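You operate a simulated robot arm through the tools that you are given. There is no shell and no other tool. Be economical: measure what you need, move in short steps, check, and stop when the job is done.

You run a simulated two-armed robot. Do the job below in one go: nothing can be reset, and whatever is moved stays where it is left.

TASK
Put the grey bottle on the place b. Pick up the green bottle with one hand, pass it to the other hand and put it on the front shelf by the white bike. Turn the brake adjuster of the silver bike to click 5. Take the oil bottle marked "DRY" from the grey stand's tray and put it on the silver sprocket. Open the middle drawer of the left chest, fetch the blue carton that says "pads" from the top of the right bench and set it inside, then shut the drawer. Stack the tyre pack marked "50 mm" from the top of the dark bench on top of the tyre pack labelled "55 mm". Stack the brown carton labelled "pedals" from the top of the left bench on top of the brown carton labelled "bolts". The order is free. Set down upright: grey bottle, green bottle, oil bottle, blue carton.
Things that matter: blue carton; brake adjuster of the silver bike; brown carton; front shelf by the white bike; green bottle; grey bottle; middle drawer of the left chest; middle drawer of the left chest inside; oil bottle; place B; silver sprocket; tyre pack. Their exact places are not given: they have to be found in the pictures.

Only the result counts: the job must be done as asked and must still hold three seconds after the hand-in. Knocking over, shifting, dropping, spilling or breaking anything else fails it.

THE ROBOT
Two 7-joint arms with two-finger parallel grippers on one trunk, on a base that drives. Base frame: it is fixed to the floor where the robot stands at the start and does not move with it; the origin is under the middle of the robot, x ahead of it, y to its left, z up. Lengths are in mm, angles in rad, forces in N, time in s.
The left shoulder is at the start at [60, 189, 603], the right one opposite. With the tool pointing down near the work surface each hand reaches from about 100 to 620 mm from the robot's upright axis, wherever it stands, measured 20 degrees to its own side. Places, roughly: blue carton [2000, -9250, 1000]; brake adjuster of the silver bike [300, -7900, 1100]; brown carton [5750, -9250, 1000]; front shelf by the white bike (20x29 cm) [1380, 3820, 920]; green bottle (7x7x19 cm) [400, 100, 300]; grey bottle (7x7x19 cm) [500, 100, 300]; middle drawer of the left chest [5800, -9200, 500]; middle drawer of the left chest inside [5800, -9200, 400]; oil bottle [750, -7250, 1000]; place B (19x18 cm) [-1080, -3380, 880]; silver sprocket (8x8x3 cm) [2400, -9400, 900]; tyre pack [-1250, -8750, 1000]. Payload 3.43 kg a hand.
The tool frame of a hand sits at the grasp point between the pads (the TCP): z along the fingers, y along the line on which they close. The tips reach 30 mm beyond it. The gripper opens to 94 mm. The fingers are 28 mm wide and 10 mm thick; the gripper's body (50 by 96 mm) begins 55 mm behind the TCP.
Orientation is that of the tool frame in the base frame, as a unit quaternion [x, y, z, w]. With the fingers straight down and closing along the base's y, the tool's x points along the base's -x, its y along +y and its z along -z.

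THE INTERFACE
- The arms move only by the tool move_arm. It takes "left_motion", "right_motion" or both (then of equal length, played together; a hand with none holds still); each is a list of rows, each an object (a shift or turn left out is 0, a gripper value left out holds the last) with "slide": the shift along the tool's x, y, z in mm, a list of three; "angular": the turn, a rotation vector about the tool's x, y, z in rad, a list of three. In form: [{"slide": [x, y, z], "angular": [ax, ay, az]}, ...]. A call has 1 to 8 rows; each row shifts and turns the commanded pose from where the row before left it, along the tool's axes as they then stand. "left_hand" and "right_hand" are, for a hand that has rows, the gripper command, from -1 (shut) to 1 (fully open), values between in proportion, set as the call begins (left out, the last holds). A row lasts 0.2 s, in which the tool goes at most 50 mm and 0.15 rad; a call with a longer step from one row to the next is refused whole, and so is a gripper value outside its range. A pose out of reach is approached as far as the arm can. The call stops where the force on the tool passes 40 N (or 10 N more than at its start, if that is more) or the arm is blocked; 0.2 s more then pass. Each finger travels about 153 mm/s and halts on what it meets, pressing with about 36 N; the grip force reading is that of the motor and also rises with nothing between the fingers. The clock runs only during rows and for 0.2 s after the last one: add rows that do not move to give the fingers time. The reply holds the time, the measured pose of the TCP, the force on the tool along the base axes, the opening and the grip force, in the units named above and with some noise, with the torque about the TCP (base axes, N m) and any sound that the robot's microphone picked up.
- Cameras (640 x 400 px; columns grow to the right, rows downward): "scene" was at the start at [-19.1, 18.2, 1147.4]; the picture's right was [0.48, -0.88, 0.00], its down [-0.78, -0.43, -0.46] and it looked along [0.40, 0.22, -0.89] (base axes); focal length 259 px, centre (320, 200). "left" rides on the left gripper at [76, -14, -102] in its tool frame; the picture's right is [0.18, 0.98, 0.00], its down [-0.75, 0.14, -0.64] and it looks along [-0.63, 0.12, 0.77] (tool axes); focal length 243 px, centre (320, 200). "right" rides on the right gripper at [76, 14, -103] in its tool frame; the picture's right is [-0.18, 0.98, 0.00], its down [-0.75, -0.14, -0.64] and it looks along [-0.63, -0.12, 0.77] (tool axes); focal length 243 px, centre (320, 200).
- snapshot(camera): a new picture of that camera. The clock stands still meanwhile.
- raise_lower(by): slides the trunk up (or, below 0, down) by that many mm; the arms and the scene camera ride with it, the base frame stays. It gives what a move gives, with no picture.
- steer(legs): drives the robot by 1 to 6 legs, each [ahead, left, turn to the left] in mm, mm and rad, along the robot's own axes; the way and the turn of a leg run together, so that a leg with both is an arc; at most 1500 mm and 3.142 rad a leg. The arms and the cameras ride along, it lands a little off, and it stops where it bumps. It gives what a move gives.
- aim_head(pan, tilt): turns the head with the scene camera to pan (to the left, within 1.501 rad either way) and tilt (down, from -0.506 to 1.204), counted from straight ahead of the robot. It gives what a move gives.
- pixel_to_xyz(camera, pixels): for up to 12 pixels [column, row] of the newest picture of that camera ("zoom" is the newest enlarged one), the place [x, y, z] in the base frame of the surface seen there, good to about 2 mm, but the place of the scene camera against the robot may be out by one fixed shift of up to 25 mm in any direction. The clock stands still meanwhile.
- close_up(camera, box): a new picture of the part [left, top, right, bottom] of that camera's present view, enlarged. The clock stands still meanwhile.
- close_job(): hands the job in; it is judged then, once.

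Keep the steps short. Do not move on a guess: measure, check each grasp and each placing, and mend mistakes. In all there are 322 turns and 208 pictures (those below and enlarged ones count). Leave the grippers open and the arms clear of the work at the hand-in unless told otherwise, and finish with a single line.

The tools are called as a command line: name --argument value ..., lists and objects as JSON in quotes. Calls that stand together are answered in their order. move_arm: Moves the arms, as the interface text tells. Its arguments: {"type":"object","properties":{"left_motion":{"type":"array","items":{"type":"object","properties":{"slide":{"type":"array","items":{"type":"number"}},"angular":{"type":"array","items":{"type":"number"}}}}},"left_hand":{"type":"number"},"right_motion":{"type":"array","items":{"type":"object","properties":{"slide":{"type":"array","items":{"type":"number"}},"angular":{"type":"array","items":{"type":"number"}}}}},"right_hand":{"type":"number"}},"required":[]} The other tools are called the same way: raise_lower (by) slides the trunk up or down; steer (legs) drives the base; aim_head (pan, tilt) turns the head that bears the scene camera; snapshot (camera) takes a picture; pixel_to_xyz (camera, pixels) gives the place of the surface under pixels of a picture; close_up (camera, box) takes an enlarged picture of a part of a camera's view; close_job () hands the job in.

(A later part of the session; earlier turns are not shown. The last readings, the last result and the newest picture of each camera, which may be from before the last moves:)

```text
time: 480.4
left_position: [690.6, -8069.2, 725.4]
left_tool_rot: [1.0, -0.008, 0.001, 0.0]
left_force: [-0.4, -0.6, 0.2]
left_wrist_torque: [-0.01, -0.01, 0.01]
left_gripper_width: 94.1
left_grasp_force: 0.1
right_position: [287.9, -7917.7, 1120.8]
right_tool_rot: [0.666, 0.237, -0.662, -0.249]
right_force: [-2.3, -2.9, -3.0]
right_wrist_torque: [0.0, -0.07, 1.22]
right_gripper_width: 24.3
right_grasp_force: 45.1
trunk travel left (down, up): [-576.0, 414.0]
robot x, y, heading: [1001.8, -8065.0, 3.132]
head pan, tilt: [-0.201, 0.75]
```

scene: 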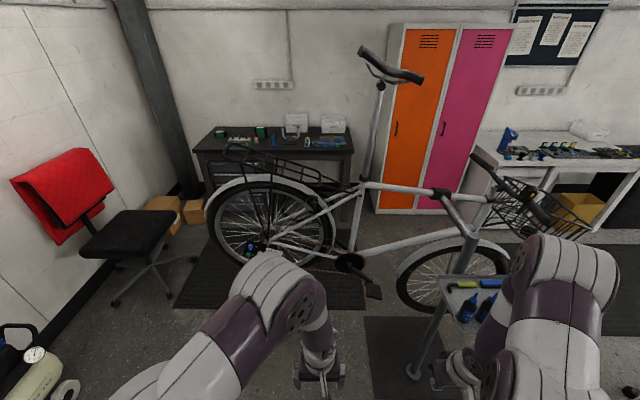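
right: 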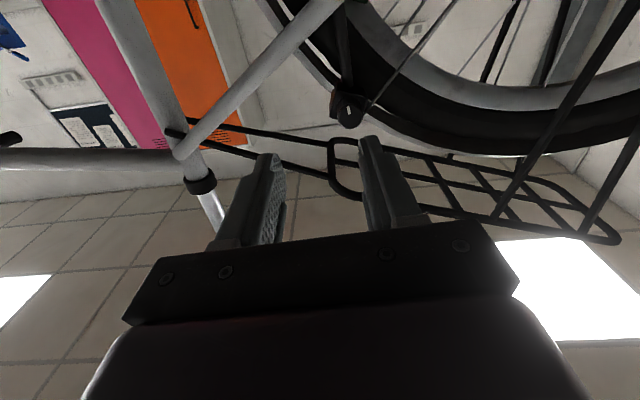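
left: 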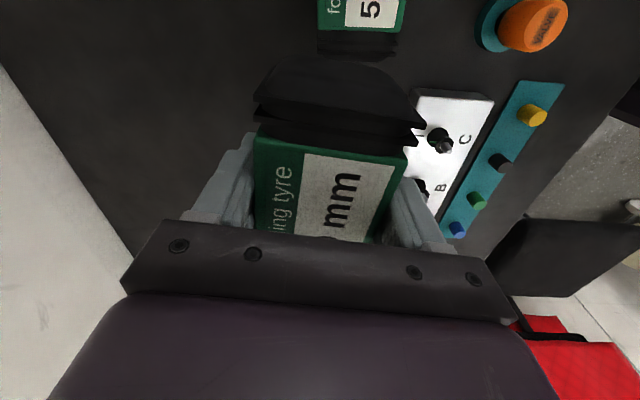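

Still silent. I'll measure the range exactly: go toward the counter-clockwise stop and find the torque onset in small steps.

move_arm --right_motion '[{"angular": [0, 0, -0.14]}, {"angular": [0, 0, -0.14]}, {"angular": [0, 0, -0.14]}, {"angular": [0, 0, -0.14]}, {"angular": [0, 0, -0.14]}, {"angular": [0, 0, -0.14]}, {"angular": [0, 0, -0.14]}, {"angular": [0, 0, -0.14]}]'

move_arm --right_motion '[{"angular": [0, 0, -0.14]}, {"angular": [0, 0, -0.14]}, {}]'

move_arm --right_motion '[{"angular": [0, 0, -0.05]}, {}]'

move_arm --right_motion '[{"angular": [0, 0, -0.05]}, {}]'

move_arm --right_motion '[{"angular": [0, 0, -0.05]}, {}]'

move_arm --right_motion '[{"angular": [0, 0, -0.05]}, {}]'

move_arm --right_motion '[{"angular": [0, 0, -0.05]}, {}]'

move_arm --right_motion '[{"angular": [0, 0, -0.05]}, {}]'

move_arm --right_motion '[{"angular": [0, 0, -0.05]}, {}]'

```text
time: 482.2
left_position: [690.8, -8070.3, 726.3]
left_tool_rot: [1.0, -0.008, 0.001, 0.002]
left_force: [0.4, -0.5, 0.3]
left_wrist_torque: [0.02, 0.0, -0.02]
left_gripper_width: 94.0
left_grasp_force: 0.0
right_position: [288.1, -7918.6, 1119.5]
right_tool_rot: [-0.438, -0.557, 0.428, 0.562]
right_force: [8.5, -9.5, -20.5]
right_wrist_torque: [-0.05, 0.49, -0.61]
right_gripper_width: 24.4
right_grasp_force: 45.0
trunk travel left (down, up): [-576.0, 414.0]
robot x, y, heading: [1007.5, -8068.2, 3.132]
head pan, tilt: [-0.201, 0.75]
```

```text
time: 483.0
left_position: [691.1, -8069.9, 725.5]
left_tool_rot: [1.0, -0.009, 0.002, 0.001]
left_force: [-0.3, -0.4, 0.0]
left_wrist_torque: [0.01, 0.02, 0.0]
left_gripper_width: 94.0
left_grasp_force: 0.0
right_position: [287.5, -7917.6, 1119.4]
right_tool_rot: [-0.356, -0.612, 0.345, 0.616]
right_force: [14.9, -8.5, -27.2]
right_wrist_torque: [-0.09, 0.49, 0.04]
right_gripper_width: 24.4
right_grasp_force: 44.7
trunk travel left (down, up): [-576.0, 414.0]
robot x, y, heading: [1007.7, -8067.3, 3.136]
head pan, tilt: [-0.201, 0.75]
```

```text
time: 483.6
left_position: [689.9, -8070.0, 725.7]
left_tool_rot: [1.0, -0.009, 0.001, 0.001]
left_force: [0.5, -0.1, -0.2]
left_wrist_torque: [0.03, 0.0, 0.02]
left_gripper_width: 94.1
left_grasp_force: 0.0
right_position: [287.9, -7917.1, 1119.9]
right_tool_rot: [-0.341, -0.62, 0.33, 0.624]
right_force: [15.1, -8.8, -29.4]
right_wrist_torque: [-0.04, 0.45, 0.24]
right_gripper_width: 24.4
right_grasp_force: 45.3
trunk travel left (down, up): [-576.0, 414.0]
robot x, y, heading: [1007.3, -8071.8, 3.136]
head pan, tilt: [-0.201, 0.75]
```

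```text
time: 484.2
left_position: [692.2, -8068.4, 724.9]
left_tool_rot: [1.0, -0.008, 0.001, 0.001]
left_force: [-0.9, -0.4, -0.9]
left_wrist_torque: [0.0, -0.03, 0.01]
left_gripper_width: 94.2
left_grasp_force: 0.1
right_position: [287.9, -7916.1, 1120.3]
right_tool_rot: [-0.325, -0.629, 0.313, 0.632]
right_force: [17.7, -9.6, -29.7]
right_wrist_torque: [-0.08, 0.34, 0.28]
right_gripper_width: 24.5
right_grasp_force: 45.0
trunk travel left (down, up): [-576.0, 414.0]
robot x, y, heading: [1006.5, -8070.6, 3.135]
head pan, tilt: [-0.201, 0.75]
```

```text
time: 484.8
left_position: [689.8, -8069.3, 725.6]
left_tool_rot: [1.0, -0.009, 0.001, 0.001]
left_force: [0.2, 0.5, -0.6]
left_wrist_torque: [0.01, 0.0, 0.03]
left_gripper_width: 94.1
left_grasp_force: 0.0
right_position: [287.5, -7916.4, 1119.7]
right_tool_rot: [-0.311, -0.637, 0.298, 0.639]
right_force: [16.1, -9.1, -31.3]
right_wrist_torque: [-0.05, 0.38, 0.17]
right_gripper_width: 24.5
right_grasp_force: 45.0
trunk travel left (down, up): [-576.0, 414.0]
robot x, y, heading: [1004.7, -8071.2, 3.135]
head pan, tilt: [-0.201, 0.75]
```

```text
time: 485.4
left_position: [691.8, -8070.3, 726.3]
left_tool_rot: [1.0, -0.009, 0.0, 0.001]
left_force: [0.3, 0.6, -0.9]
left_wrist_torque: [-0.01, -0.01, 0.0]
left_gripper_width: 93.9
left_grasp_force: 0.1
right_position: [288.1, -7916.8, 1118.9]
right_tool_rot: [-0.295, -0.645, 0.281, 0.646]
right_force: [17.7, -6.3, -29.9]
right_wrist_torque: [-0.02, 0.1, 0.51]
right_gripper_width: 24.5
right_grasp_force: 45.0
trunk travel left (down, up): [-576.0, 414.0]
robot x, y, heading: [1001.7, -8067.0, 3.132]
head pan, tilt: [-0.201, 0.75]
```

```text
time: 486.0
left_position: [690.5, -8069.4, 725.1]
left_tool_rot: [1.0, -0.009, 0.001, 0.0]
left_force: [0.0, 0.1, -0.3]
left_wrist_torque: [0.03, -0.03, -0.03]
left_gripper_width: 93.9
left_grasp_force: 0.0
right_position: [288.6, -7917.1, 1118.3]
right_tool_rot: [-0.278, -0.652, 0.265, 0.654]
right_force: [15.6, -8.2, -30.5]
right_wrist_torque: [-0.06, 0.27, 0.47]
right_gripper_width: 24.5
right_grasp_force: 44.9
trunk travel left (down, up): [-576.0, 414.0]
robot x, y, heading: [1006.7, -8069.2, 3.138]
head pan, tilt: [-0.201, 0.75]
```

```text
time: 486.6
left_position: [690.9, -8068.9, 725.8]
left_tool_rot: [1.0, -0.009, 0.0, 0.001]
left_force: [0.5, -0.6, 0.2]
left_wrist_torque: [-0.01, -0.01, -0.02]
left_gripper_width: 94.1
left_grasp_force: 0.1
right_position: [288.0, -7917.1, 1119.5]
right_tool_rot: [-0.262, -0.659, 0.25, 0.66]
right_force: [13.2, -7.3, -30.1]
right_wrist_torque: [-0.05, 0.39, 0.36]
right_gripper_width: 24.3
right_grasp_force: 45.3
trunk travel left (down, up): [-576.0, 414.0]
robot x, y, heading: [1004.6, -8072.8, 3.131]
head pan, tilt: [-0.201, 0.75]
```

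```text
time: 487.2
left_position: [690.5, -8070.3, 724.6]
left_tool_rot: [1.0, -0.008, 0.0, 0.001]
left_force: [0.9, 0.0, 0.8]
left_wrist_torque: [0.03, -0.02, 0.02]
left_gripper_width: 93.9
left_grasp_force: 0.1
right_position: [288.1, -7917.3, 1118.5]
right_tool_rot: [0.245, 0.666, -0.233, -0.665]
right_force: [11.3, -6.9, -29.6]
right_wrist_torque: [-0.01, 0.34, 0.4]
right_gripper_width: 24.7
right_grasp_force: 45.3
trunk travel left (down, up): [-576.0, 414.0]
robot x, y, heading: [1004.7, -8071.8, 3.136]
head pan, tilt: [-0.201, 0.75]
```

move_arm --right_motion '[{"angular": [0, 0, -0.05]}, {}]'

move_arm --right_motion '[{"angular": [0, 0, -0.05]}, {}]'

move_arm --right_motion '[{"angular": [0, 0, -0.05]}, {}]'

move_arm --right_motion '[{"angular": [0, 0, -0.05]}, {}]'

close_up --camera "right" --box '[250, 90, 390, 180]'

```text
time: 487.8
left_position: [690.4, -8070.2, 724.9]
left_tool_rot: [1.0, -0.009, 0.001, 0.001]
left_force: [0.4, -0.1, -0.1]
left_wrist_torque: [0.01, 0.04, 0.02]
left_gripper_width: 93.8
left_grasp_force: 0.1
right_position: [288.1, -7917.0, 1118.0]
right_tool_rot: [-0.23, -0.671, 0.216, 0.671]
right_force: [11.2, -6.0, -29.3]
right_wrist_torque: [-0.02, 0.22, 0.43]
right_gripper_width: 24.4
right_grasp_force: 45.1
trunk travel left (down, up): [-576.0, 414.0]
robot x, y, heading: [1000.5, -8067.7, 3.135]
head pan, tilt: [-0.201, 0.75]
```

```text
time: 488.4
left_position: [689.3, -8069.6, 725.7]
left_tool_rot: [1.0, -0.009, 0.001, 0.001]
left_force: [-0.4, -0.2, 0.8]
left_wrist_torque: [-0.01, 0.02, -0.02]
left_gripper_width: 94.1
left_grasp_force: 0.1
right_position: [287.1, -7915.5, 1118.8]
right_tool_rot: [-0.212, -0.676, 0.199, 0.677]
right_force: [10.2, -4.8, -28.4]
right_wrist_torque: [0.01, 0.19, 0.5]
right_gripper_width: 24.7
right_grasp_force: 45.2
trunk travel left (down, up): [-576.0, 414.0]
robot x, y, heading: [1001.8, -8072.9, 3.129]
head pan, tilt: [-0.201, 0.75]
```

```text
time: 489.0
left_position: [690.0, -8069.9, 724.0]
left_tool_rot: [1.0, -0.008, 0.001, 0.001]
left_force: [0.0, -0.4, 0.5]
left_wrist_torque: [0.01, 0.0, 0.01]
left_gripper_width: 94.0
left_grasp_force: 0.0
right_position: [287.5, -7915.9, 1119.7]
right_tool_rot: [-0.195, -0.681, 0.183, 0.681]
right_force: [9.1, -4.0, -29.1]
right_wrist_torque: [-0.25, 0.14, 0.52]
right_gripper_width: 24.5
right_grasp_force: 44.4
trunk travel left (down, up): [-576.0, 414.0]
robot x, y, heading: [1003.0, -8068.7, 3.132]
head pan, tilt: [-0.201, 0.75]
```

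```text
time: 489.6
left_position: [690.7, -8069.5, 725.6]
left_tool_rot: [1.0, -0.009, 0.003, 0.002]
left_force: [0.1, -0.1, 0.6]
left_wrist_torque: [0.0, 0.01, 0.02]
left_gripper_width: 94.0
left_grasp_force: 0.1
right_position: [287.5, -7916.8, 1119.5]
right_tool_rot: [0.178, 0.686, -0.167, -0.686]
right_force: [8.7, -1.6, -27.9]
right_wrist_torque: [-0.44, 0.01, 0.66]
right_gripper_width: 24.5
right_grasp_force: 44.8
trunk travel left (down, up): [-576.0, 414.0]
robot x, y, heading: [1005.9, -8067.7, 3.14]
head pan, tilt: [-0.201, 0.75]
```

```text
4.44 times, centred on (320, 135) of right
```

zoom: 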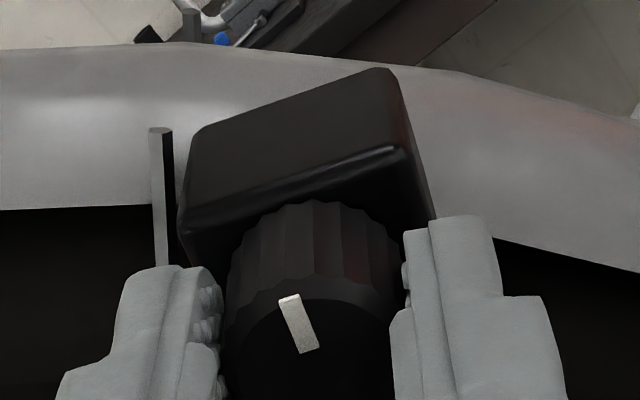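

Counter-clockwise stop is at roll -2.55. Without regripping, sweep clockwise to find the other stop's exact roll.

move_arm --right_motion '[{"angular": [0, 0, 0.14]}, {"angular": [0, 0, 0.14]}, {"angular": [0, 0, 0.14]}, {"angular": [0, 0, 0.14]}, {"angular": [0, 0, 0.14]}, {"angular": [0, 0, 0.14]}, {"angular": [0, 0, 0.14]}, {"angular": [0, 0, 0.14]}]'

move_arm --right_motion '[{"angular": [0, 0, 0.14]}, {"angular": [0, 0, 0.14]}, {"angular": [0, 0, 0.14]}, {"angular": [0, 0, 0.14]}, {"angular": [0, 0, 0.14]}, {"angular": [0, 0, 0.14]}, {"angular": [0, 0, 0.14]}, {"angular": [0, 0, 0.14]}]'

move_arm --right_motion '[{"angular": [0, 0, 0.14]}, {"angular": [0, 0, 0.14]}, {"angular": [0, 0, 0.14]}, {"angular": [0, 0, 0.14]}, {"angular": [0, 0, 0.14]}, {"angular": [0, 0, 0.14]}, {"angular": [0, 0, 0.14]}, {"angular": [0, 0, 0.14]}]'

move_arm --right_motion '[{"angular": [0, 0, 0.14]}, {"angular": [0, 0, 0.14]}, {"angular": [0, 0, 0.14]}, {"angular": [0, 0, 0.14]}, {}]'

move_arm --right_motion '[{"angular": [0, 0, 0.05]}, {}]'

move_arm --right_motion '[{"angular": [0, 0, 0.05]}, {}]'

move_arm --right_motion '[{"angular": [0, 0, 0.05]}, {}]'

move_arm --right_motion '[{"angular": [0, 0, 0.05]}, {}]'

move_arm --right_motion '[{"angular": [0, 0, 0.05]}, {}]'

move_arm --right_motion '[{"angular": [0, 0, 0.05]}, {}]'

move_arm --right_motion '[{"angular": [0, 0, 0.05]}, {}]'

move_arm --right_motion '[{"angular": [0, 0, 0.05]}, {}]'

```text
time: 491.4
left_position: [690.9, -8068.1, 726.6]
left_tool_rot: [1.0, -0.008, 0.001, 0.001]
left_force: [0.3, -0.1, 0.1]
left_wrist_torque: [-0.01, 0.03, 0.01]
left_gripper_width: 94.1
left_grasp_force: 0.0
right_position: [287.2, -7917.0, 1120.1]
right_tool_rot: [0.515, 0.485, -0.506, -0.493]
right_force: [11.2, -0.3, -26.2]
right_wrist_torque: [0.0, -0.62, 0.23]
right_gripper_width: 24.4
right_grasp_force: 44.9
trunk travel left (down, up): [-576.0, 414.0]
robot x, y, heading: [1005.2, -8069.7, 3.129]
head pan, tilt: [-0.201, 0.75]
```

```text
time: 493.2
left_position: [691.0, -8069.2, 726.5]
left_tool_rot: [1.0, -0.008, 0.0, 0.001]
left_force: [0.6, 0.1, 0.4]
left_wrist_torque: [0.0, -0.02, -0.04]
left_gripper_width: 94.0
left_grasp_force: 0.2
right_position: [288.1, -7916.0, 1119.8]
right_tool_rot: [0.693, 0.136, -0.692, -0.149]
right_force: [10.2, 0.1, -16.7]
right_wrist_torque: [0.0, -1.65, 0.44]
right_gripper_width: 24.8
right_grasp_force: 45.0
trunk travel left (down, up): [-576.0, 414.0]
robot x, y, heading: [1009.6, -8070.6, 3.138]
head pan, tilt: [-0.201, 0.75]
```

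```text
time: 495.0
left_position: [690.4, -8068.5, 727.4]
left_tool_rot: [1.0, -0.008, 0.001, 0.002]
left_force: [-0.4, -0.7, -0.3]
left_wrist_torque: [-0.02, 0.01, 0.0]
left_gripper_width: 94.0
left_grasp_force: 0.0
right_position: [286.4, -7915.4, 1121.0]
right_tool_rot: [-0.66, 0.252, 0.665, -0.241]
right_force: [5.9, 2.8, -18.1]
right_wrist_torque: [0.02, -0.49, 1.13]
right_gripper_width: 24.1
right_grasp_force: 44.8
trunk travel left (down, up): [-576.0, 414.0]
robot x, y, heading: [1004.8, -8067.1, 3.139]
head pan, tilt: [-0.201, 0.75]
```

```text
time: 496.2
left_position: [690.2, -8068.1, 725.9]
left_tool_rot: [1.0, -0.009, 0.002, 0.002]
left_force: [0.4, -0.4, -0.2]
left_wrist_torque: [-0.03, 0.0, 0.01]
left_gripper_width: 93.9
left_grasp_force: 0.1
right_position: [286.2, -7914.7, 1120.7]
right_tool_rot: [-0.565, 0.425, 0.573, -0.415]
right_force: [1.9, 5.8, -18.0]
right_wrist_torque: [-0.07, -0.05, 0.43]
right_gripper_width: 24.5
right_grasp_force: 45.1
trunk travel left (down, up): [-576.0, 414.0]
robot x, y, heading: [1003.4, -8070.4, 3.136]
head pan, tilt: [-0.201, 0.75]
```

```text
time: 496.8
left_position: [691.0, -8068.3, 725.2]
left_tool_rot: [1.0, -0.009, 0.001, 0.002]
left_force: [-0.5, 0.2, -0.3]
left_wrist_torque: [0.0, -0.01, 0.0]
left_gripper_width: 93.7
left_grasp_force: 0.2
right_position: [287.8, -7914.4, 1120.2]
right_tool_rot: [-0.554, 0.438, 0.562, -0.43]
right_force: [3.8, 4.6, -16.9]
right_wrist_torque: [0.03, 0.04, 0.02]
right_gripper_width: 24.4
right_grasp_force: 44.9
trunk travel left (down, up): [-576.0, 414.0]
robot x, y, heading: [1002.2, -8070.7, 3.139]
head pan, tilt: [-0.201, 0.75]
```

```text
time: 497.4
left_position: [689.9, -8068.7, 725.4]
left_tool_rot: [1.0, -0.008, 0.001, 0.002]
left_force: [-0.1, 0.1, 0.1]
left_wrist_torque: [0.0, -0.02, 0.0]
left_gripper_width: 94.1
left_grasp_force: 0.1
right_position: [288.2, -7914.6, 1120.1]
right_tool_rot: [-0.544, 0.452, 0.551, -0.442]
right_force: [2.6, 4.8, -16.5]
right_wrist_torque: [0.02, -0.09, -0.04]
right_gripper_width: 24.3
right_grasp_force: 45.1
trunk travel left (down, up): [-576.0, 414.0]
robot x, y, heading: [1006.0, -8071.0, 3.137]
head pan, tilt: [-0.201, 0.75]
```

```text
time: 498.0
left_position: [690.5, -8067.7, 725.9]
left_tool_rot: [1.0, -0.009, 0.0, 0.001]
left_force: [0.0, 0.1, 0.3]
left_wrist_torque: [0.03, 0.02, -0.01]
left_gripper_width: 93.9
left_grasp_force: 0.1
right_position: [287.4, -7915.2, 1120.2]
right_tool_rot: [-0.532, 0.466, 0.54, -0.457]
right_force: [6.9, 5.7, -19.3]
right_wrist_torque: [-0.01, 0.03, -0.34]
right_gripper_width: 24.2
right_grasp_force: 44.5
trunk travel left (down, up): [-576.0, 414.0]
robot x, y, heading: [1005.0, -8068.1, 3.134]
head pan, tilt: [-0.201, 0.75]
```

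```text
time: 498.6
left_position: [690.2, -8068.5, 726.1]
left_tool_rot: [1.0, -0.009, 0.001, 0.002]
left_force: [-0.1, 0.3, -0.5]
left_wrist_torque: [0.0, -0.01, 0.01]
left_gripper_width: 93.9
left_grasp_force: 0.1
right_position: [288.1, -7914.8, 1120.8]
right_tool_rot: [-0.52, 0.48, 0.528, -0.47]
right_force: [8.1, 4.0, -23.1]
right_wrist_torque: [-0.01, -0.12, -0.61]
right_gripper_width: 24.6
right_grasp_force: 45.0
trunk travel left (down, up): [-576.0, 414.0]
robot x, y, heading: [1001.4, -8071.2, 3.136]
head pan, tilt: [-0.201, 0.75]
```

```text
time: 499.2
left_position: [691.6, -8067.5, 725.4]
left_tool_rot: [1.0, -0.01, 0.001, 0.001]
left_force: [-0.4, -0.7, 0.4]
left_wrist_torque: [-0.02, -0.02, -0.02]
left_gripper_width: 93.8
left_grasp_force: 0.1
right_position: [287.3, -7915.3, 1120.5]
right_tool_rot: [-0.508, 0.492, 0.517, -0.482]
right_force: [11.7, 4.7, -24.9]
right_wrist_torque: [-0.01, -0.41, 0.1]
right_gripper_width: 24.5
right_grasp_force: 45.1
trunk travel left (down, up): [-576.0, 414.0]
robot x, y, heading: [1006.6, -8069.3, 3.133]
head pan, tilt: [-0.201, 0.75]
```

```text
time: 499.8
left_position: [691.1, -8068.2, 725.3]
left_tool_rot: [1.0, -0.008, 0.001, 0.001]
left_force: [0.3, 0.4, -0.5]
left_wrist_torque: [0.0, -0.02, -0.02]
left_gripper_width: 93.9
left_grasp_force: 0.1
right_position: [287.2, -7914.4, 1120.1]
right_tool_rot: [-0.496, 0.505, 0.504, -0.495]
right_force: [12.2, 1.7, -23.5]
right_wrist_torque: [0.0, -0.53, 0.24]
right_gripper_width: 24.4
right_grasp_force: 45.3
trunk travel left (down, up): [-576.0, 414.0]
robot x, y, heading: [1007.0, -8068.8, 3.133]
head pan, tilt: [-0.201, 0.75]
```

```text
time: 500.4
left_position: [690.9, -8068.1, 725.7]
left_tool_rot: [1.0, -0.009, 0.0, 0.002]
left_force: [-0.2, 0.7, -0.5]
left_wrist_torque: [-0.01, 0.04, -0.02]
left_gripper_width: 94.0
left_grasp_force: 0.1
right_position: [287.8, -7914.1, 1120.0]
right_tool_rot: [-0.483, 0.516, 0.492, -0.508]
right_force: [11.7, 3.9, -22.6]
right_wrist_torque: [0.59, -0.65, 0.24]
right_gripper_width: 24.4
right_grasp_force: 44.5
trunk travel left (down, up): [-576.0, 414.0]
robot x, y, heading: [1002.7, -8073.0, 3.135]
head pan, tilt: [-0.201, 0.75]
```

```text
time: 501.0
left_position: [691.1, -8067.8, 725.8]
left_tool_rot: [1.0, -0.009, 0.001, 0.001]
left_force: [0.4, 0.8, -1.2]
left_wrist_torque: [-0.02, -0.02, -0.03]
left_gripper_width: 94.0
left_grasp_force: 0.0
right_position: [286.6, -7913.8, 1118.9]
right_tool_rot: [-0.469, 0.529, 0.479, -0.52]
right_force: [12.0, 7.7, -24.1]
right_wrist_torque: [0.66, -0.6, -0.47]
right_gripper_width: 24.5
right_grasp_force: 45.5
trunk travel left (down, up): [-576.0, 414.0]
robot x, y, heading: [1007.9, -8071.3, 3.131]
head pan, tilt: [-0.201, 0.75]
```

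Stops are ~4.15 rad (≈240°) apart. No click is audible here; I'll leave the knob provisionally 150° from the counter-clockwise stop, do the other jobs (watching whether any sound is ever reported), and come back.

move_arm --right_motion '[{"angular": [0, 0, -0.14]}, {"angular": [0, 0, -0.14]}, {"angular": [0, 0, -0.14]}, {"angular": [0, 0, -0.14]}, {"angular": [0, 0, -0.14]}, {"angular": [0, 0, -0.14]}, {"angular": [0, 0, -0.14]}, {"angular": [0, 0, -0.14]}]'

move_arm --right_motion '[{"angular": [0, 0, -0.14]}, {"angular": [0, 0, -0.14]}, {"angular": [0, 0, -0.14]}, {"angular": [0, 0, -0.06]}, {}]'

move_arm --right_motion '[{}, {}, {"slide": [0, 0, -25]}, {"slide": [0, 0, -25]}, {"slide": [0, 0, -20]}, {}]' --right_hand 0

close_up --camera "right" --box '[240, 60, 400, 160]'

```text
time: 502.8
left_position: [690.5, -8067.5, 726.9]
left_tool_rot: [1.0, -0.009, 0.0, 0.003]
left_force: [0.4, -0.2, 0.7]
left_wrist_torque: [0.0, 0.02, 0.05]
left_gripper_width: 93.9
left_grasp_force: 0.0
right_position: [285.6, -7914.9, 1120.8]
right_tool_rot: [-0.679, 0.198, 0.683, -0.184]
right_force: [7.6, 9.5, -19.4]
right_wrist_torque: [0.0, 0.65, 0.15]
right_gripper_width: 24.6
right_grasp_force: 45.0
trunk travel left (down, up): [-576.0, 414.0]
robot x, y, heading: [1004.5, -8070.4, 3.133]
head pan, tilt: [-0.201, 0.75]
```

```text
time: 504.0
left_position: [689.8, -8069.1, 725.2]
left_tool_rot: [1.0, -0.009, 0.001, 0.002]
left_force: [-0.5, -1.1, -0.6]
left_wrist_torque: [-0.02, 0.03, 0.01]
left_gripper_width: 94.1
left_grasp_force: 0.0
right_position: [286.6, -7915.8, 1122.5]
right_tool_rot: [-0.706, 0.03, 0.707, -0.019]
right_force: [-3.5, 7.7, -12.8]
right_wrist_torque: [-0.01, 0.2, 0.74]
right_gripper_width: 24.5
right_grasp_force: 45.2
trunk travel left (down, up): [-576.0, 414.0]
robot x, y, heading: [1002.7, -8069.7, 3.14]
head pan, tilt: [-0.201, 0.75]
```

```text
time: 505.4
left_position: [691.3, -8069.8, 726.5]
left_tool_rot: [1.0, -0.008, 0.001, 0.002]
left_force: [0.8, -0.2, -0.3]
left_wrist_torque: [-0.02, -0.02, 0.0]
left_gripper_width: 93.9
left_grasp_force: 0.0
right_position: [357.0, -7918.9, 1122.1]
right_tool_rot: [-0.706, 0.031, 0.708, -0.019]
right_force: [1.3, -0.2, -0.5]
right_wrist_torque: [-0.03, 0.02, -0.02]
right_gripper_width: 46.9
right_grasp_force: 0.1
trunk travel left (down, up): [-576.0, 414.0]
robot x, y, heading: [1003.6, -8069.3, 3.135]
head pan, tilt: [-0.201, 0.75]
```

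```text
4.00 times, centred on (320, 110) of right
```

zoom: 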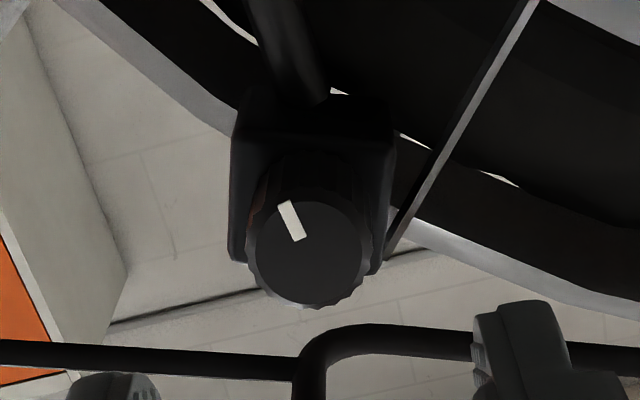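

Now retract the right arm, raise the trunk, and go for the oil bottle on the tray.

steer --legs '[[-350, 0, 0]]'

raise_lower --by 350

move_arm --right_motion '[{"slide": [25, 0, -28], "angular": [0, 0.143, 0]}, {"slide": [30, 0, -28], "angular": [0, 0.143, 0]}, {"slide": [35, 0, -25], "angular": [0, 0.143, 0]}, {"slide": [35, 0, -20], "angular": [0, 0.143, 0]}, {"slide": [35, 0, -15], "angular": [0, 0.143, 0]}, {"slide": [35, 0, -10], "angular": [0, 0.143, 0]}, {"slide": [35, 0, 0], "angular": [0, 0.143, 0]}, {"slide": [30, 0, 20], "angular": [0, 0.143, 0]}]' --right_hand 1

move_arm --right_motion '[{"slide": [30, 0, 30], "angular": [0, 0.143, 0]}, {"slide": [30, 0, 30], "angular": [0, 0.143, 0]}, {"slide": [0, 0, 40], "angular": [0, 0.141, 0]}, {"slide": [0, 0, 40]}, {"slide": [0, 0, 40]}, {}]'

aim_head --pan -0.6 --tilt 0.8

snapshot --camera "scene"

```text
time: 507.8
left_position: [1058.9, -8070.9, 726.3]
left_tool_rot: [1.0, -0.01, 0.0, 0.001]
left_force: [-0.1, -0.4, -0.3]
left_wrist_torque: [-0.01, 0.01, -0.01]
left_gripper_width: 93.9
left_grasp_force: 0.1
right_position: [725.7, -7920.9, 1122.7]
right_tool_rot: [-0.705, 0.032, 0.708, -0.017]
right_force: [0.1, -0.4, -0.5]
right_wrist_torque: [-0.01, 0.01, 0.02]
right_gripper_width: 47.2
right_grasp_force: 0.1
trunk travel left (down, up): [-576.0, 414.0]
robot x, y, heading: [1371.3, -8073.1, 3.135]
head pan, tilt: [-0.201, 0.75]
```

```text
time: 511.2
left_position: [1058.9, -8071.6, 1076.0]
left_tool_rot: [1.0, -0.009, 0.0, 0.001]
left_force: [0.5, 0.9, -0.2]
left_wrist_torque: [-0.02, 0.01, 0.0]
left_gripper_width: 94.1
left_grasp_force: 0.0
right_position: [724.2, -7921.1, 1472.9]
right_tool_rot: [-0.705, 0.032, 0.708, -0.017]
right_force: [-0.6, 0.9, -0.2]
right_wrist_torque: [0.01, 0.02, -0.01]
right_gripper_width: 46.9
right_grasp_force: 0.0
trunk travel left (down, up): [-926.0, 64.0]
robot x, y, heading: [1371.7, -8075.3, 3.135]
head pan, tilt: [-0.201, 0.75]
```

```text
time: 513.0
left_position: [1057.2, -8071.7, 1075.9]
left_tool_rot: [1.0, -0.01, 0.0, 0.001]
left_force: [0.0, -0.3, 0.3]
left_wrist_torque: [-0.02, -0.02, 0.0]
left_gripper_width: 94.1
left_grasp_force: 0.0
right_position: [933.8, -7931.9, 1284.9]
right_tool_rot: [0.967, -0.021, -0.253, 0.023]
right_force: [0.0, -0.2, -0.2]
right_wrist_torque: [0.0, 0.0, 0.01]
right_gripper_width: 94.2
right_grasp_force: 0.2
right hand out of reach, approached as far as the arm can: row 7
trunk travel left (down, up): [-926.0, 64.0]
robot x, y, heading: [1372.6, -8073.4, 3.13]
head pan, tilt: [-0.201, 0.75]
```

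```text
time: 514.4
left_position: [1059.0, -8071.3, 1076.2]
left_tool_rot: [1.0, -0.009, 0.0, 0.001]
left_force: [0.0, -0.1, -0.4]
left_wrist_torque: [0.03, 0.01, 0.0]
left_gripper_width: 94.0
left_grasp_force: 0.0
right_position: [923.3, -7923.6, 1098.0]
right_tool_rot: [0.993, -0.019, -0.118, 0.018]
right_force: [-0.3, -0.6, 0.2]
right_wrist_torque: [0.0, 0.01, 0.02]
right_gripper_width: 94.1
right_grasp_force: 0.1
right hand out of reach, approached as far as the arm can: row 1, 2, 3, 4
trunk travel left (down, up): [-926.0, 64.0]
robot x, y, heading: [1370.8, -8067.5, 3.134]
head pan, tilt: [-0.201, 0.75]
```

```text
time: 515.3
left_position: [1058.2, -8071.5, 1075.9]
left_tool_rot: [1.0, -0.01, 0.001, 0.001]
left_force: [0.8, 0.6, 0.1]
left_wrist_torque: [-0.02, 0.03, 0.02]
left_gripper_width: 93.8
left_grasp_force: 0.1
right_position: [922.2, -7922.8, 1096.6]
right_tool_rot: [0.993, -0.02, -0.118, 0.018]
right_force: [-0.6, 1.0, 0.1]
right_wrist_torque: [-0.01, 0.01, 0.0]
right_gripper_width: 93.9
right_grasp_force: 0.2
trunk travel left (down, up): [-926.0, 64.0]
robot x, y, heading: [1369.0, -8070.8, 3.132]
head pan, tilt: [-0.6, 0.799]
```

```text
65 pictures are left
```

scene: 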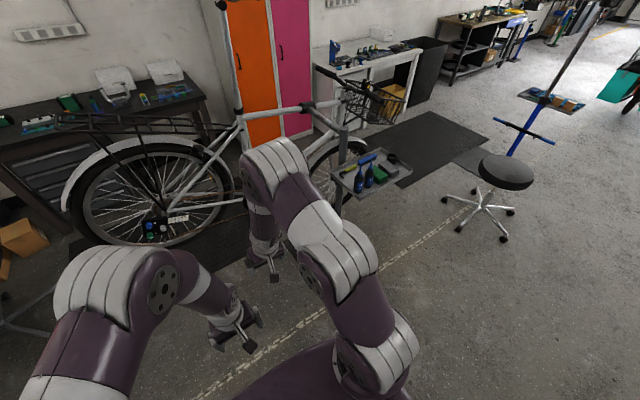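

close_up --camera "scene" --box '[320, 135, 432, 205]'

pixel_to_xyz --camera "zoom" --pixels '[[215, 290], [275, 270], [215, 230], [275, 210], [300, 340], [80, 220], [530, 200], [250, 340]]'

```text
5.71 times, centred on (376, 170) of scene
```

zoom: 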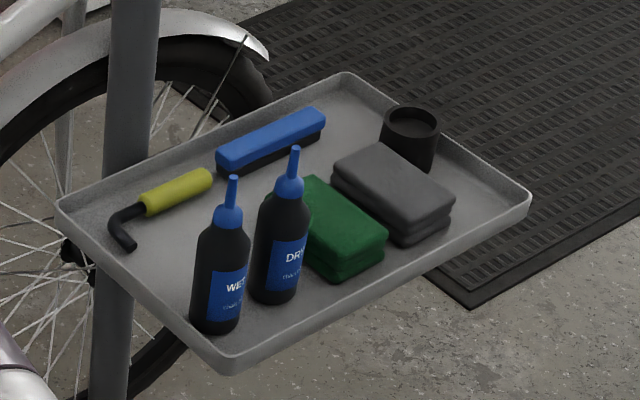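

```text
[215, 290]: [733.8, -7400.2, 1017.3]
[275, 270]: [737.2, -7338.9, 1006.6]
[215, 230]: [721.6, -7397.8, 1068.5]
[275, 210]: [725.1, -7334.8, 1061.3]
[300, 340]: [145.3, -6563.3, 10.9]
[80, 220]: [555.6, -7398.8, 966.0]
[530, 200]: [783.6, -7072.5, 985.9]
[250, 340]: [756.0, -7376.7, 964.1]
```

DRY is the right-hand bottle (~(720,-7323)). Raise hands, shift right, and rotate the right wrist by 90° so the fingers close fore-aft.

raise_lower --by 60

move_arm --right_motion '[{"slide": [0, 0, -40], "angular": [0, 0.12, 0]}, {"slide": [0, 0, -20], "angular": [0, 0.12, 0]}, {"angular": [0, 0, 0.15]}, {"angular": [0, 0, 0.15]}, {"angular": [0, 0, 0.15]}, {"angular": [0, 0, 0.15]}, {"angular": [0, 0, 0.15]}, {"angular": [0, 0, 0.15]}]'

move_arm --right_motion '[{"angular": [0, 0, 0.15]}, {"angular": [0, 0, 0.15]}, {"angular": [0, 0, 0.15]}, {"angular": [0, 0, 0.15]}, {}]'

steer --legs '[[0, -560, 0]]'

snapshot --camera "right"

```text
time: 516.3
left_position: [1059.1, -8072.0, 1136.2]
left_tool_rot: [1.0, -0.009, 0.001, 0.001]
left_force: [0.2, 0.3, 0.3]
left_wrist_torque: [0.01, 0.0, 0.0]
left_gripper_width: 93.9
left_grasp_force: 0.1
right_position: [922.8, -7922.9, 1156.9]
right_tool_rot: [0.993, -0.02, -0.119, 0.018]
right_force: [-0.6, 0.4, -0.8]
right_wrist_torque: [-0.03, -0.03, 0.02]
right_gripper_width: 93.8
right_grasp_force: 0.1
trunk travel left (down, up): [-986.0, 4.0]
robot x, y, heading: [1373.3, -8080.0, 3.133]
head pan, tilt: [-0.6, 0.799]
```

```text
time: 518.1
left_position: [1058.7, -8070.3, 1136.6]
left_tool_rot: [1.0, -0.01, 0.001, 0.001]
left_force: [0.5, 0.1, 0.0]
left_wrist_torque: [0.01, -0.02, -0.01]
left_gripper_width: 93.9
left_grasp_force: 0.0
right_position: [934.7, -7920.9, 1217.2]
right_tool_rot: [0.892, -0.451, 0.011, 0.017]
right_force: [-0.7, 0.5, -0.4]
right_wrist_torque: [0.01, -0.02, 0.01]
right_gripper_width: 94.2
right_grasp_force: 0.1
trunk travel left (down, up): [-986.0, 4.0]
robot x, y, heading: [1373.0, -8074.7, 3.132]
head pan, tilt: [-0.6, 0.799]
```

```text
time: 519.3
left_position: [1058.9, -8071.0, 1135.3]
left_tool_rot: [1.0, -0.009, 0.0, 0.0]
left_force: [0.7, -0.1, 0.0]
left_wrist_torque: [0.0, 0.0, 0.03]
left_gripper_width: 93.9
left_grasp_force: 0.1
right_position: [933.0, -7920.0, 1216.0]
right_tool_rot: [0.719, -0.695, 0.015, 0.015]
right_force: [0.5, -0.5, 0.2]
right_wrist_torque: [0.0, 0.02, 0.0]
right_gripper_width: 94.1
right_grasp_force: 0.1
trunk travel left (down, up): [-986.0, 4.0]
robot x, y, heading: [1372.2, -8072.3, 3.131]
head pan, tilt: [-0.6, 0.799]
```

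```text
time: 522.4
left_position: [1061.7, -7524.7, 1136.3]
left_tool_rot: [1.0, -0.006, 0.0, 0.001]
left_force: [-0.6, -0.3, 0.8]
left_wrist_torque: [0.02, 0.02, 0.01]
left_gripper_width: 93.9
left_grasp_force: 0.1
right_position: [937.1, -7374.4, 1217.2]
right_tool_rot: [0.723, -0.691, 0.014, 0.014]
right_force: [0.3, -0.1, -0.4]
right_wrist_torque: [0.0, -0.01, -0.01]
right_gripper_width: 94.1
right_grasp_force: 0.1
trunk travel left (down, up): [-986.0, 4.0]
robot x, y, heading: [1377.4, -7519.0, 3.14]
head pan, tilt: [-0.6, 0.799]
```

```text
63 pictures are left
```

right: 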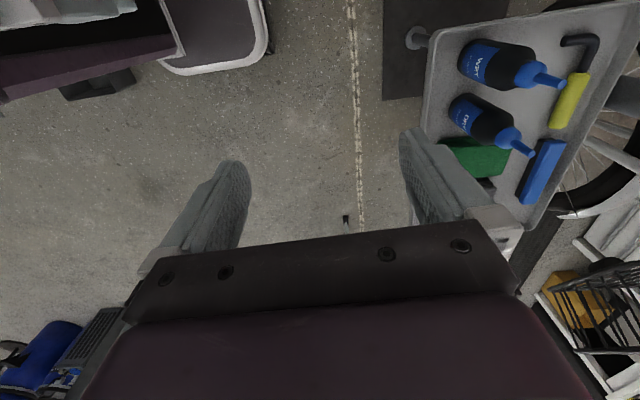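

pixel_to_xyz --camera "right" --pixels '[[505, 137], [515, 143], [530, 153], [485, 105], [475, 130], [460, 115], [520, 75], [480, 160], [540, 165]]'

close_up --camera "right" --box '[420, 20, 600, 200]'

```text
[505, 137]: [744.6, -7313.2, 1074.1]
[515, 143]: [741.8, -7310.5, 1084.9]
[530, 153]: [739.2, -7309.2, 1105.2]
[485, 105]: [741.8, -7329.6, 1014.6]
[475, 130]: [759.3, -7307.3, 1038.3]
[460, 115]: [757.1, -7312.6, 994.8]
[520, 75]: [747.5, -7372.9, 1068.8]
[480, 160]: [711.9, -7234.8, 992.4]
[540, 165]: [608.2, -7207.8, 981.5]
```

```text
2.22 times, centred on (510, 110) of right
```

zoom: 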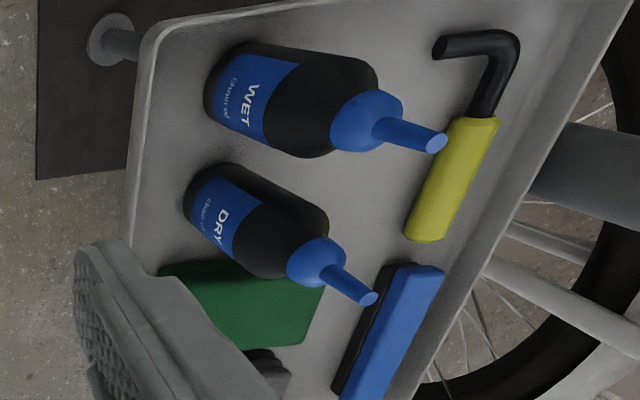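

DRY axis at (738,-7310), nozzle top z≈1106. Drive ahead 150 mm, then move above it.

steer --legs '[[150, 0, 0]]'

move_arm --right_motion '[{"slide": [-32, 25, 0], "angular": [0, -0.04, 0.045]}, {"slide": [-32, 24, 0]}, {}]'

snapshot --camera "right"

```text
time: 523.8
left_position: [912.2, -7521.5, 1137.0]
left_tool_rot: [1.0, -0.007, -0.001, 0.001]
left_force: [-0.4, -0.6, 0.3]
left_wrist_torque: [-0.07, 0.01, -0.01]
left_gripper_width: 93.8
left_grasp_force: 0.0
right_position: [786.9, -7370.9, 1217.2]
right_tool_rot: [0.722, -0.692, 0.014, 0.016]
right_force: [0.0, 0.3, 0.5]
right_wrist_torque: [0.01, 0.0, 0.0]
right_gripper_width: 94.4
right_grasp_force: 0.0
trunk travel left (down, up): [-986.0, 4.0]
robot x, y, heading: [1222.1, -7525.0, 3.137]
head pan, tilt: [-0.6, 0.799]
```

```text
time: 524.6
left_position: [910.4, -7522.5, 1135.7]
left_tool_rot: [1.0, -0.007, 0.0, 0.0]
left_force: [0.3, -0.3, 0.2]
left_wrist_torque: [-0.02, 0.01, 0.05]
left_gripper_width: 93.8
left_grasp_force: 0.0
right_position: [735.6, -7307.6, 1213.1]
right_tool_rot: [-0.707, 0.708, -0.001, 0.0]
right_force: [0.5, 0.7, -0.1]
right_wrist_torque: [0.04, 0.01, -0.03]
right_gripper_width: 93.9
right_grasp_force: 0.0
trunk travel left (down, up): [-986.0, 4.0]
robot x, y, heading: [1227.1, -7521.1, 3.139]
head pan, tilt: [-0.6, 0.799]
```

```text
61 pictures are left
```

right: 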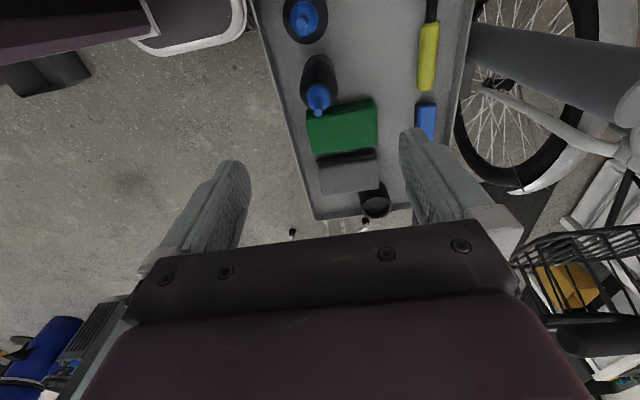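

pixel_to_xyz --camera "right" --pixels '[[317, 107], [318, 93], [305, 80], [332, 80], [320, 65], [340, 110], [419, 110], [360, 50]]'

```text
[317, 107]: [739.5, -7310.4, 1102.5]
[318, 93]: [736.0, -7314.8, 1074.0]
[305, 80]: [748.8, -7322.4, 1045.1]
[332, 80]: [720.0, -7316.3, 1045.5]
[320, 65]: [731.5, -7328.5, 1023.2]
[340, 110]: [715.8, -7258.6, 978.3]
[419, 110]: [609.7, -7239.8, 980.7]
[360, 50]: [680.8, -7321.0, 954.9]
```

Centred within 3 mm. Descend 100 mm, check force, then 52 mm more and grip.

move_arm --right_motion '[{"slide": [2, 0, 40]}, {"slide": [0, 0, 40]}, {"slide": [0, 0, 40]}, {"slide": [0, 0, 32]}, {}]'

snapshot --camera "right"

```text
time: 525.8
left_position: [909.2, -7521.9, 1134.9]
left_tool_rot: [1.0, -0.007, 0.001, 0.002]
left_force: [-0.3, -0.3, 0.4]
left_wrist_torque: [0.04, 0.03, 0.01]
left_gripper_width: 94.3
left_grasp_force: 0.0
right_position: [733.7, -7311.1, 1062.1]
right_tool_rot: [0.707, -0.707, 0.002, 0.0]
right_force: [0.4, -0.2, -0.1]
right_wrist_torque: [-0.01, -0.05, 0.0]
right_gripper_width: 94.0
right_grasp_force: 0.1
trunk travel left (down, up): [-986.0, 4.0]
robot x, y, heading: [1223.9, -7523.3, 3.142]
head pan, tilt: [-0.6, 0.799]
```

```text
60 pictures are left
```

right: 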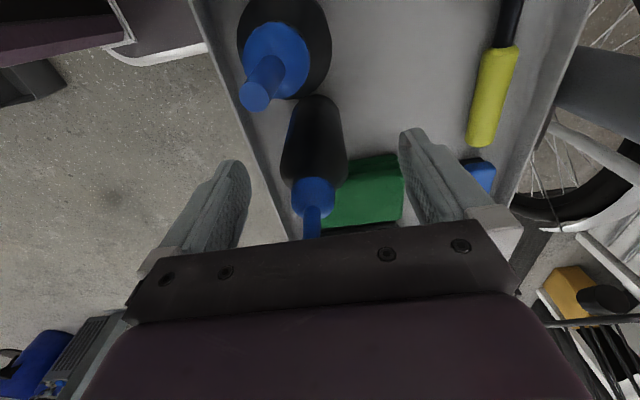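

move_arm --right_motion '[{}, {}, {}]' --right_hand -1

move_arm --right_motion '[{"slide": [0, 0, -15]}, {"slide": [0, 0, -40]}, {"slide": [0, 0, -40]}, {"slide": [0, 0, -40]}, {}]'

snapshot --camera "right"

```text
time: 526.6
left_position: [911.2, -7521.7, 1136.9]
left_tool_rot: [1.0, -0.008, 0.0, 0.001]
left_force: [0.3, 0.0, -0.2]
left_wrist_torque: [0.01, 0.03, 0.0]
left_gripper_width: 93.8
left_grasp_force: 0.0
right_position: [732.0, -7310.5, 1061.0]
right_tool_rot: [-0.706, 0.708, -0.002, 0.001]
right_force: [1.2, -0.1, 0.8]
right_wrist_torque: [-0.03, -0.06, 0.0]
right_gripper_width: 41.0
right_grasp_force: 36.2
trunk travel left (down, up): [-986.0, 4.0]
robot x, y, heading: [1224.6, -7521.7, 3.136]
head pan, tilt: [-0.6, 0.799]
```

```text
time: 527.8
left_position: [909.9, -7523.3, 1135.7]
left_tool_rot: [1.0, -0.008, 0.001, 0.002]
left_force: [0.6, -0.8, -0.3]
left_wrist_torque: [0.02, -0.01, -0.01]
left_gripper_width: 93.8
left_grasp_force: 0.1
right_position: [736.7, -7313.1, 1199.7]
right_tool_rot: [-0.707, 0.708, -0.003, 0.001]
right_force: [-0.1, -0.1, -0.5]
right_wrist_torque: [0.02, 0.0, 0.01]
right_gripper_width: 40.8
right_grasp_force: 36.1
trunk travel left (down, up): [-986.0, 4.0]
robot x, y, heading: [1223.8, -7521.3, 3.134]
head pan, tilt: [-0.6, 0.799]
```

```text
59 pictures are left
```

right: 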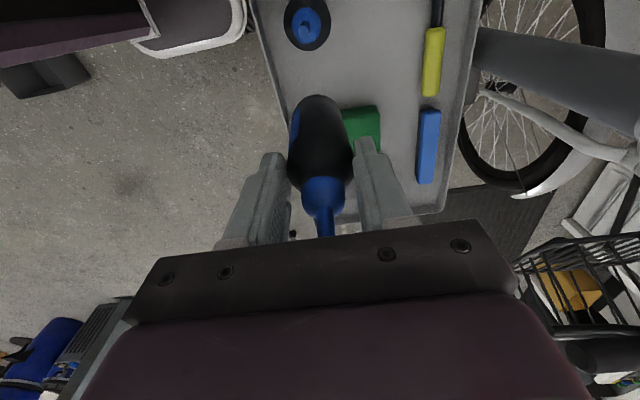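

DRY bottle held. Back away, turn to face -y, and look toward the right bench.

steer --legs '[[-180, 0, 0], [0, 0, 1.571]]'

aim_head --pan 0.5 --tilt 0.6

snapshot --camera "scene"

pixel_to_xyz --camera "scene" --pixels '[[320, 250], [250, 250], [200, 250], [400, 250], [300, 150], [150, 200]]'

```text
time: 533.2
left_position: [1410.4, -7834.4, 1135.4]
left_tool_rot: [0.702, 0.712, 0.001, 0.0]
left_force: [0.1, -0.7, 1.6]
left_wrist_torque: [0.04, 0.03, -0.01]
left_gripper_width: 93.8
left_grasp_force: 0.1
right_position: [1206.8, -8014.4, 1198.8]
right_tool_rot: [1.0, 0.013, 0.001, -0.001]
right_force: [-0.4, 0.1, -1.2]
right_wrist_torque: [0.02, 0.04, 0.0]
right_gripper_width: 40.8
right_grasp_force: 36.0
trunk travel left (down, up): [-986.0, 4.0]
robot x, y, heading: [1400.7, -7519.2, -1.547]
head pan, tilt: [-0.6, 0.799]
```

```text
time: 534.5
left_position: [1411.3, -7834.1, 1136.6]
left_tool_rot: [0.701, 0.713, 0.001, 0.0]
left_force: [1.0, 0.4, -0.4]
left_wrist_torque: [-0.01, -0.01, -0.03]
left_gripper_width: 93.9
left_grasp_force: 0.1
right_position: [1206.8, -8014.8, 1198.7]
right_tool_rot: [1.0, 0.014, 0.001, -0.001]
right_force: [-0.2, -1.0, -0.7]
right_wrist_torque: [0.0, 0.0, 0.04]
right_gripper_width: 40.8
right_grasp_force: 35.8
trunk travel left (down, up): [-986.0, 4.0]
robot x, y, heading: [1399.6, -7519.4, -1.544]
head pan, tilt: [0.499, 0.6]
```

```text
58 pictures are left
```

scene: 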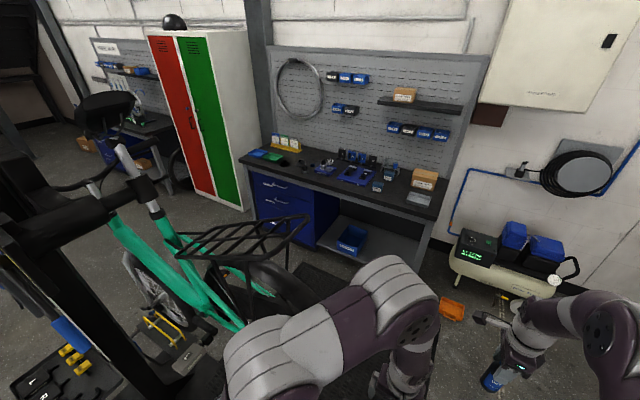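

```text
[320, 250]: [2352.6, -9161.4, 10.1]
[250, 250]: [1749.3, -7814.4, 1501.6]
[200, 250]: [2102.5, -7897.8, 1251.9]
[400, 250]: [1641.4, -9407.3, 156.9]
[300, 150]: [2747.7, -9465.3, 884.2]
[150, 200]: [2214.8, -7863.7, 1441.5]
```

The green bike overhangs at x>1700, y≈-7800..-8000. Go straight ahead to y≈-8600, then left along the bench.

steer --legs '[[0, -80, -0.027], [1070, 0, 0], [0, 880, 0]]'

aim_head --pan 0 --tilt 0.8

snapshot --camera "scene"

```text
time: 545.0
left_position: [2201.6, -8929.4, 1135.8]
left_tool_rot: [0.717, 0.697, 0.002, 0.001]
left_force: [0.0, 0.0, 0.1]
left_wrist_torque: [-0.01, 0.0, 0.03]
left_gripper_width: 94.1
left_grasp_force: 0.1
right_position: [1988.5, -9100.7, 1198.2]
right_tool_rot: [1.0, -0.008, 0.001, -0.002]
right_force: [0.8, -0.4, -0.2]
right_wrist_torque: [0.04, 0.01, 0.03]
right_gripper_width: 40.8
right_grasp_force: 36.3
trunk travel left (down, up): [-986.0, 4.0]
robot x, y, heading: [2206.5, -8618.0, -1.592]
head pan, tilt: [0.499, 0.6]
```

```text
time: 546.0
left_position: [2201.6, -8929.5, 1136.1]
left_tool_rot: [0.717, 0.697, 0.001, 0.0]
left_force: [-1.5, 0.0, 0.4]
left_wrist_torque: [0.0, 0.01, -0.01]
left_gripper_width: 94.0
left_grasp_force: 0.1
right_position: [1990.0, -9100.2, 1199.2]
right_tool_rot: [1.0, -0.009, 0.001, -0.001]
right_force: [0.2, -0.4, -0.9]
right_wrist_torque: [0.02, -0.01, 0.03]
right_gripper_width: 40.5
right_grasp_force: 35.8
trunk travel left (down, up): [-986.0, 4.0]
robot x, y, heading: [2203.4, -8617.4, -1.589]
head pan, tilt: [0.0, 0.799]
```

```text
57 pictures are left
```

scene: 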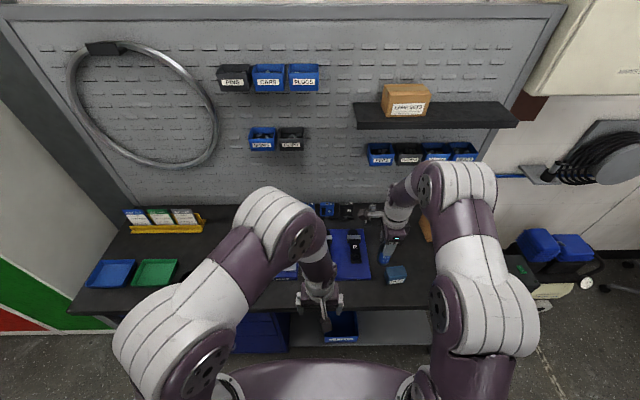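

close_up --camera "scene" --box '[270, 190, 450, 300]'

snapshot --camera "left"

```text
3.56 times, centred on (360, 245) of scene
```

zoom: 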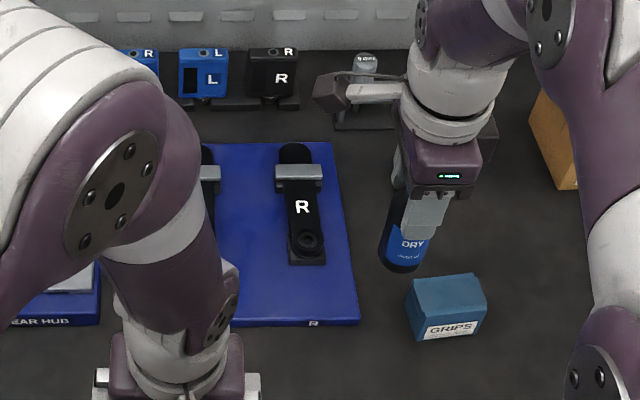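

```text
55 pictures are left
```

left: 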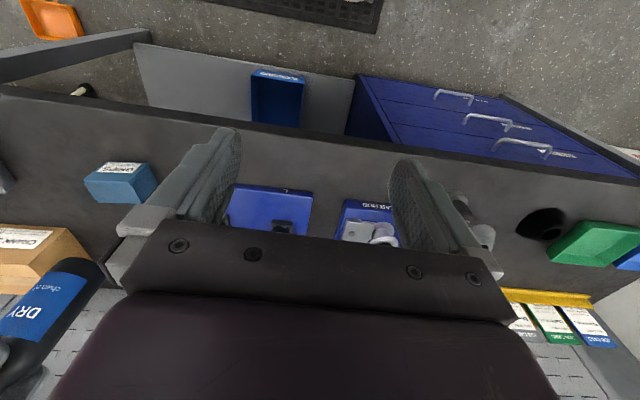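

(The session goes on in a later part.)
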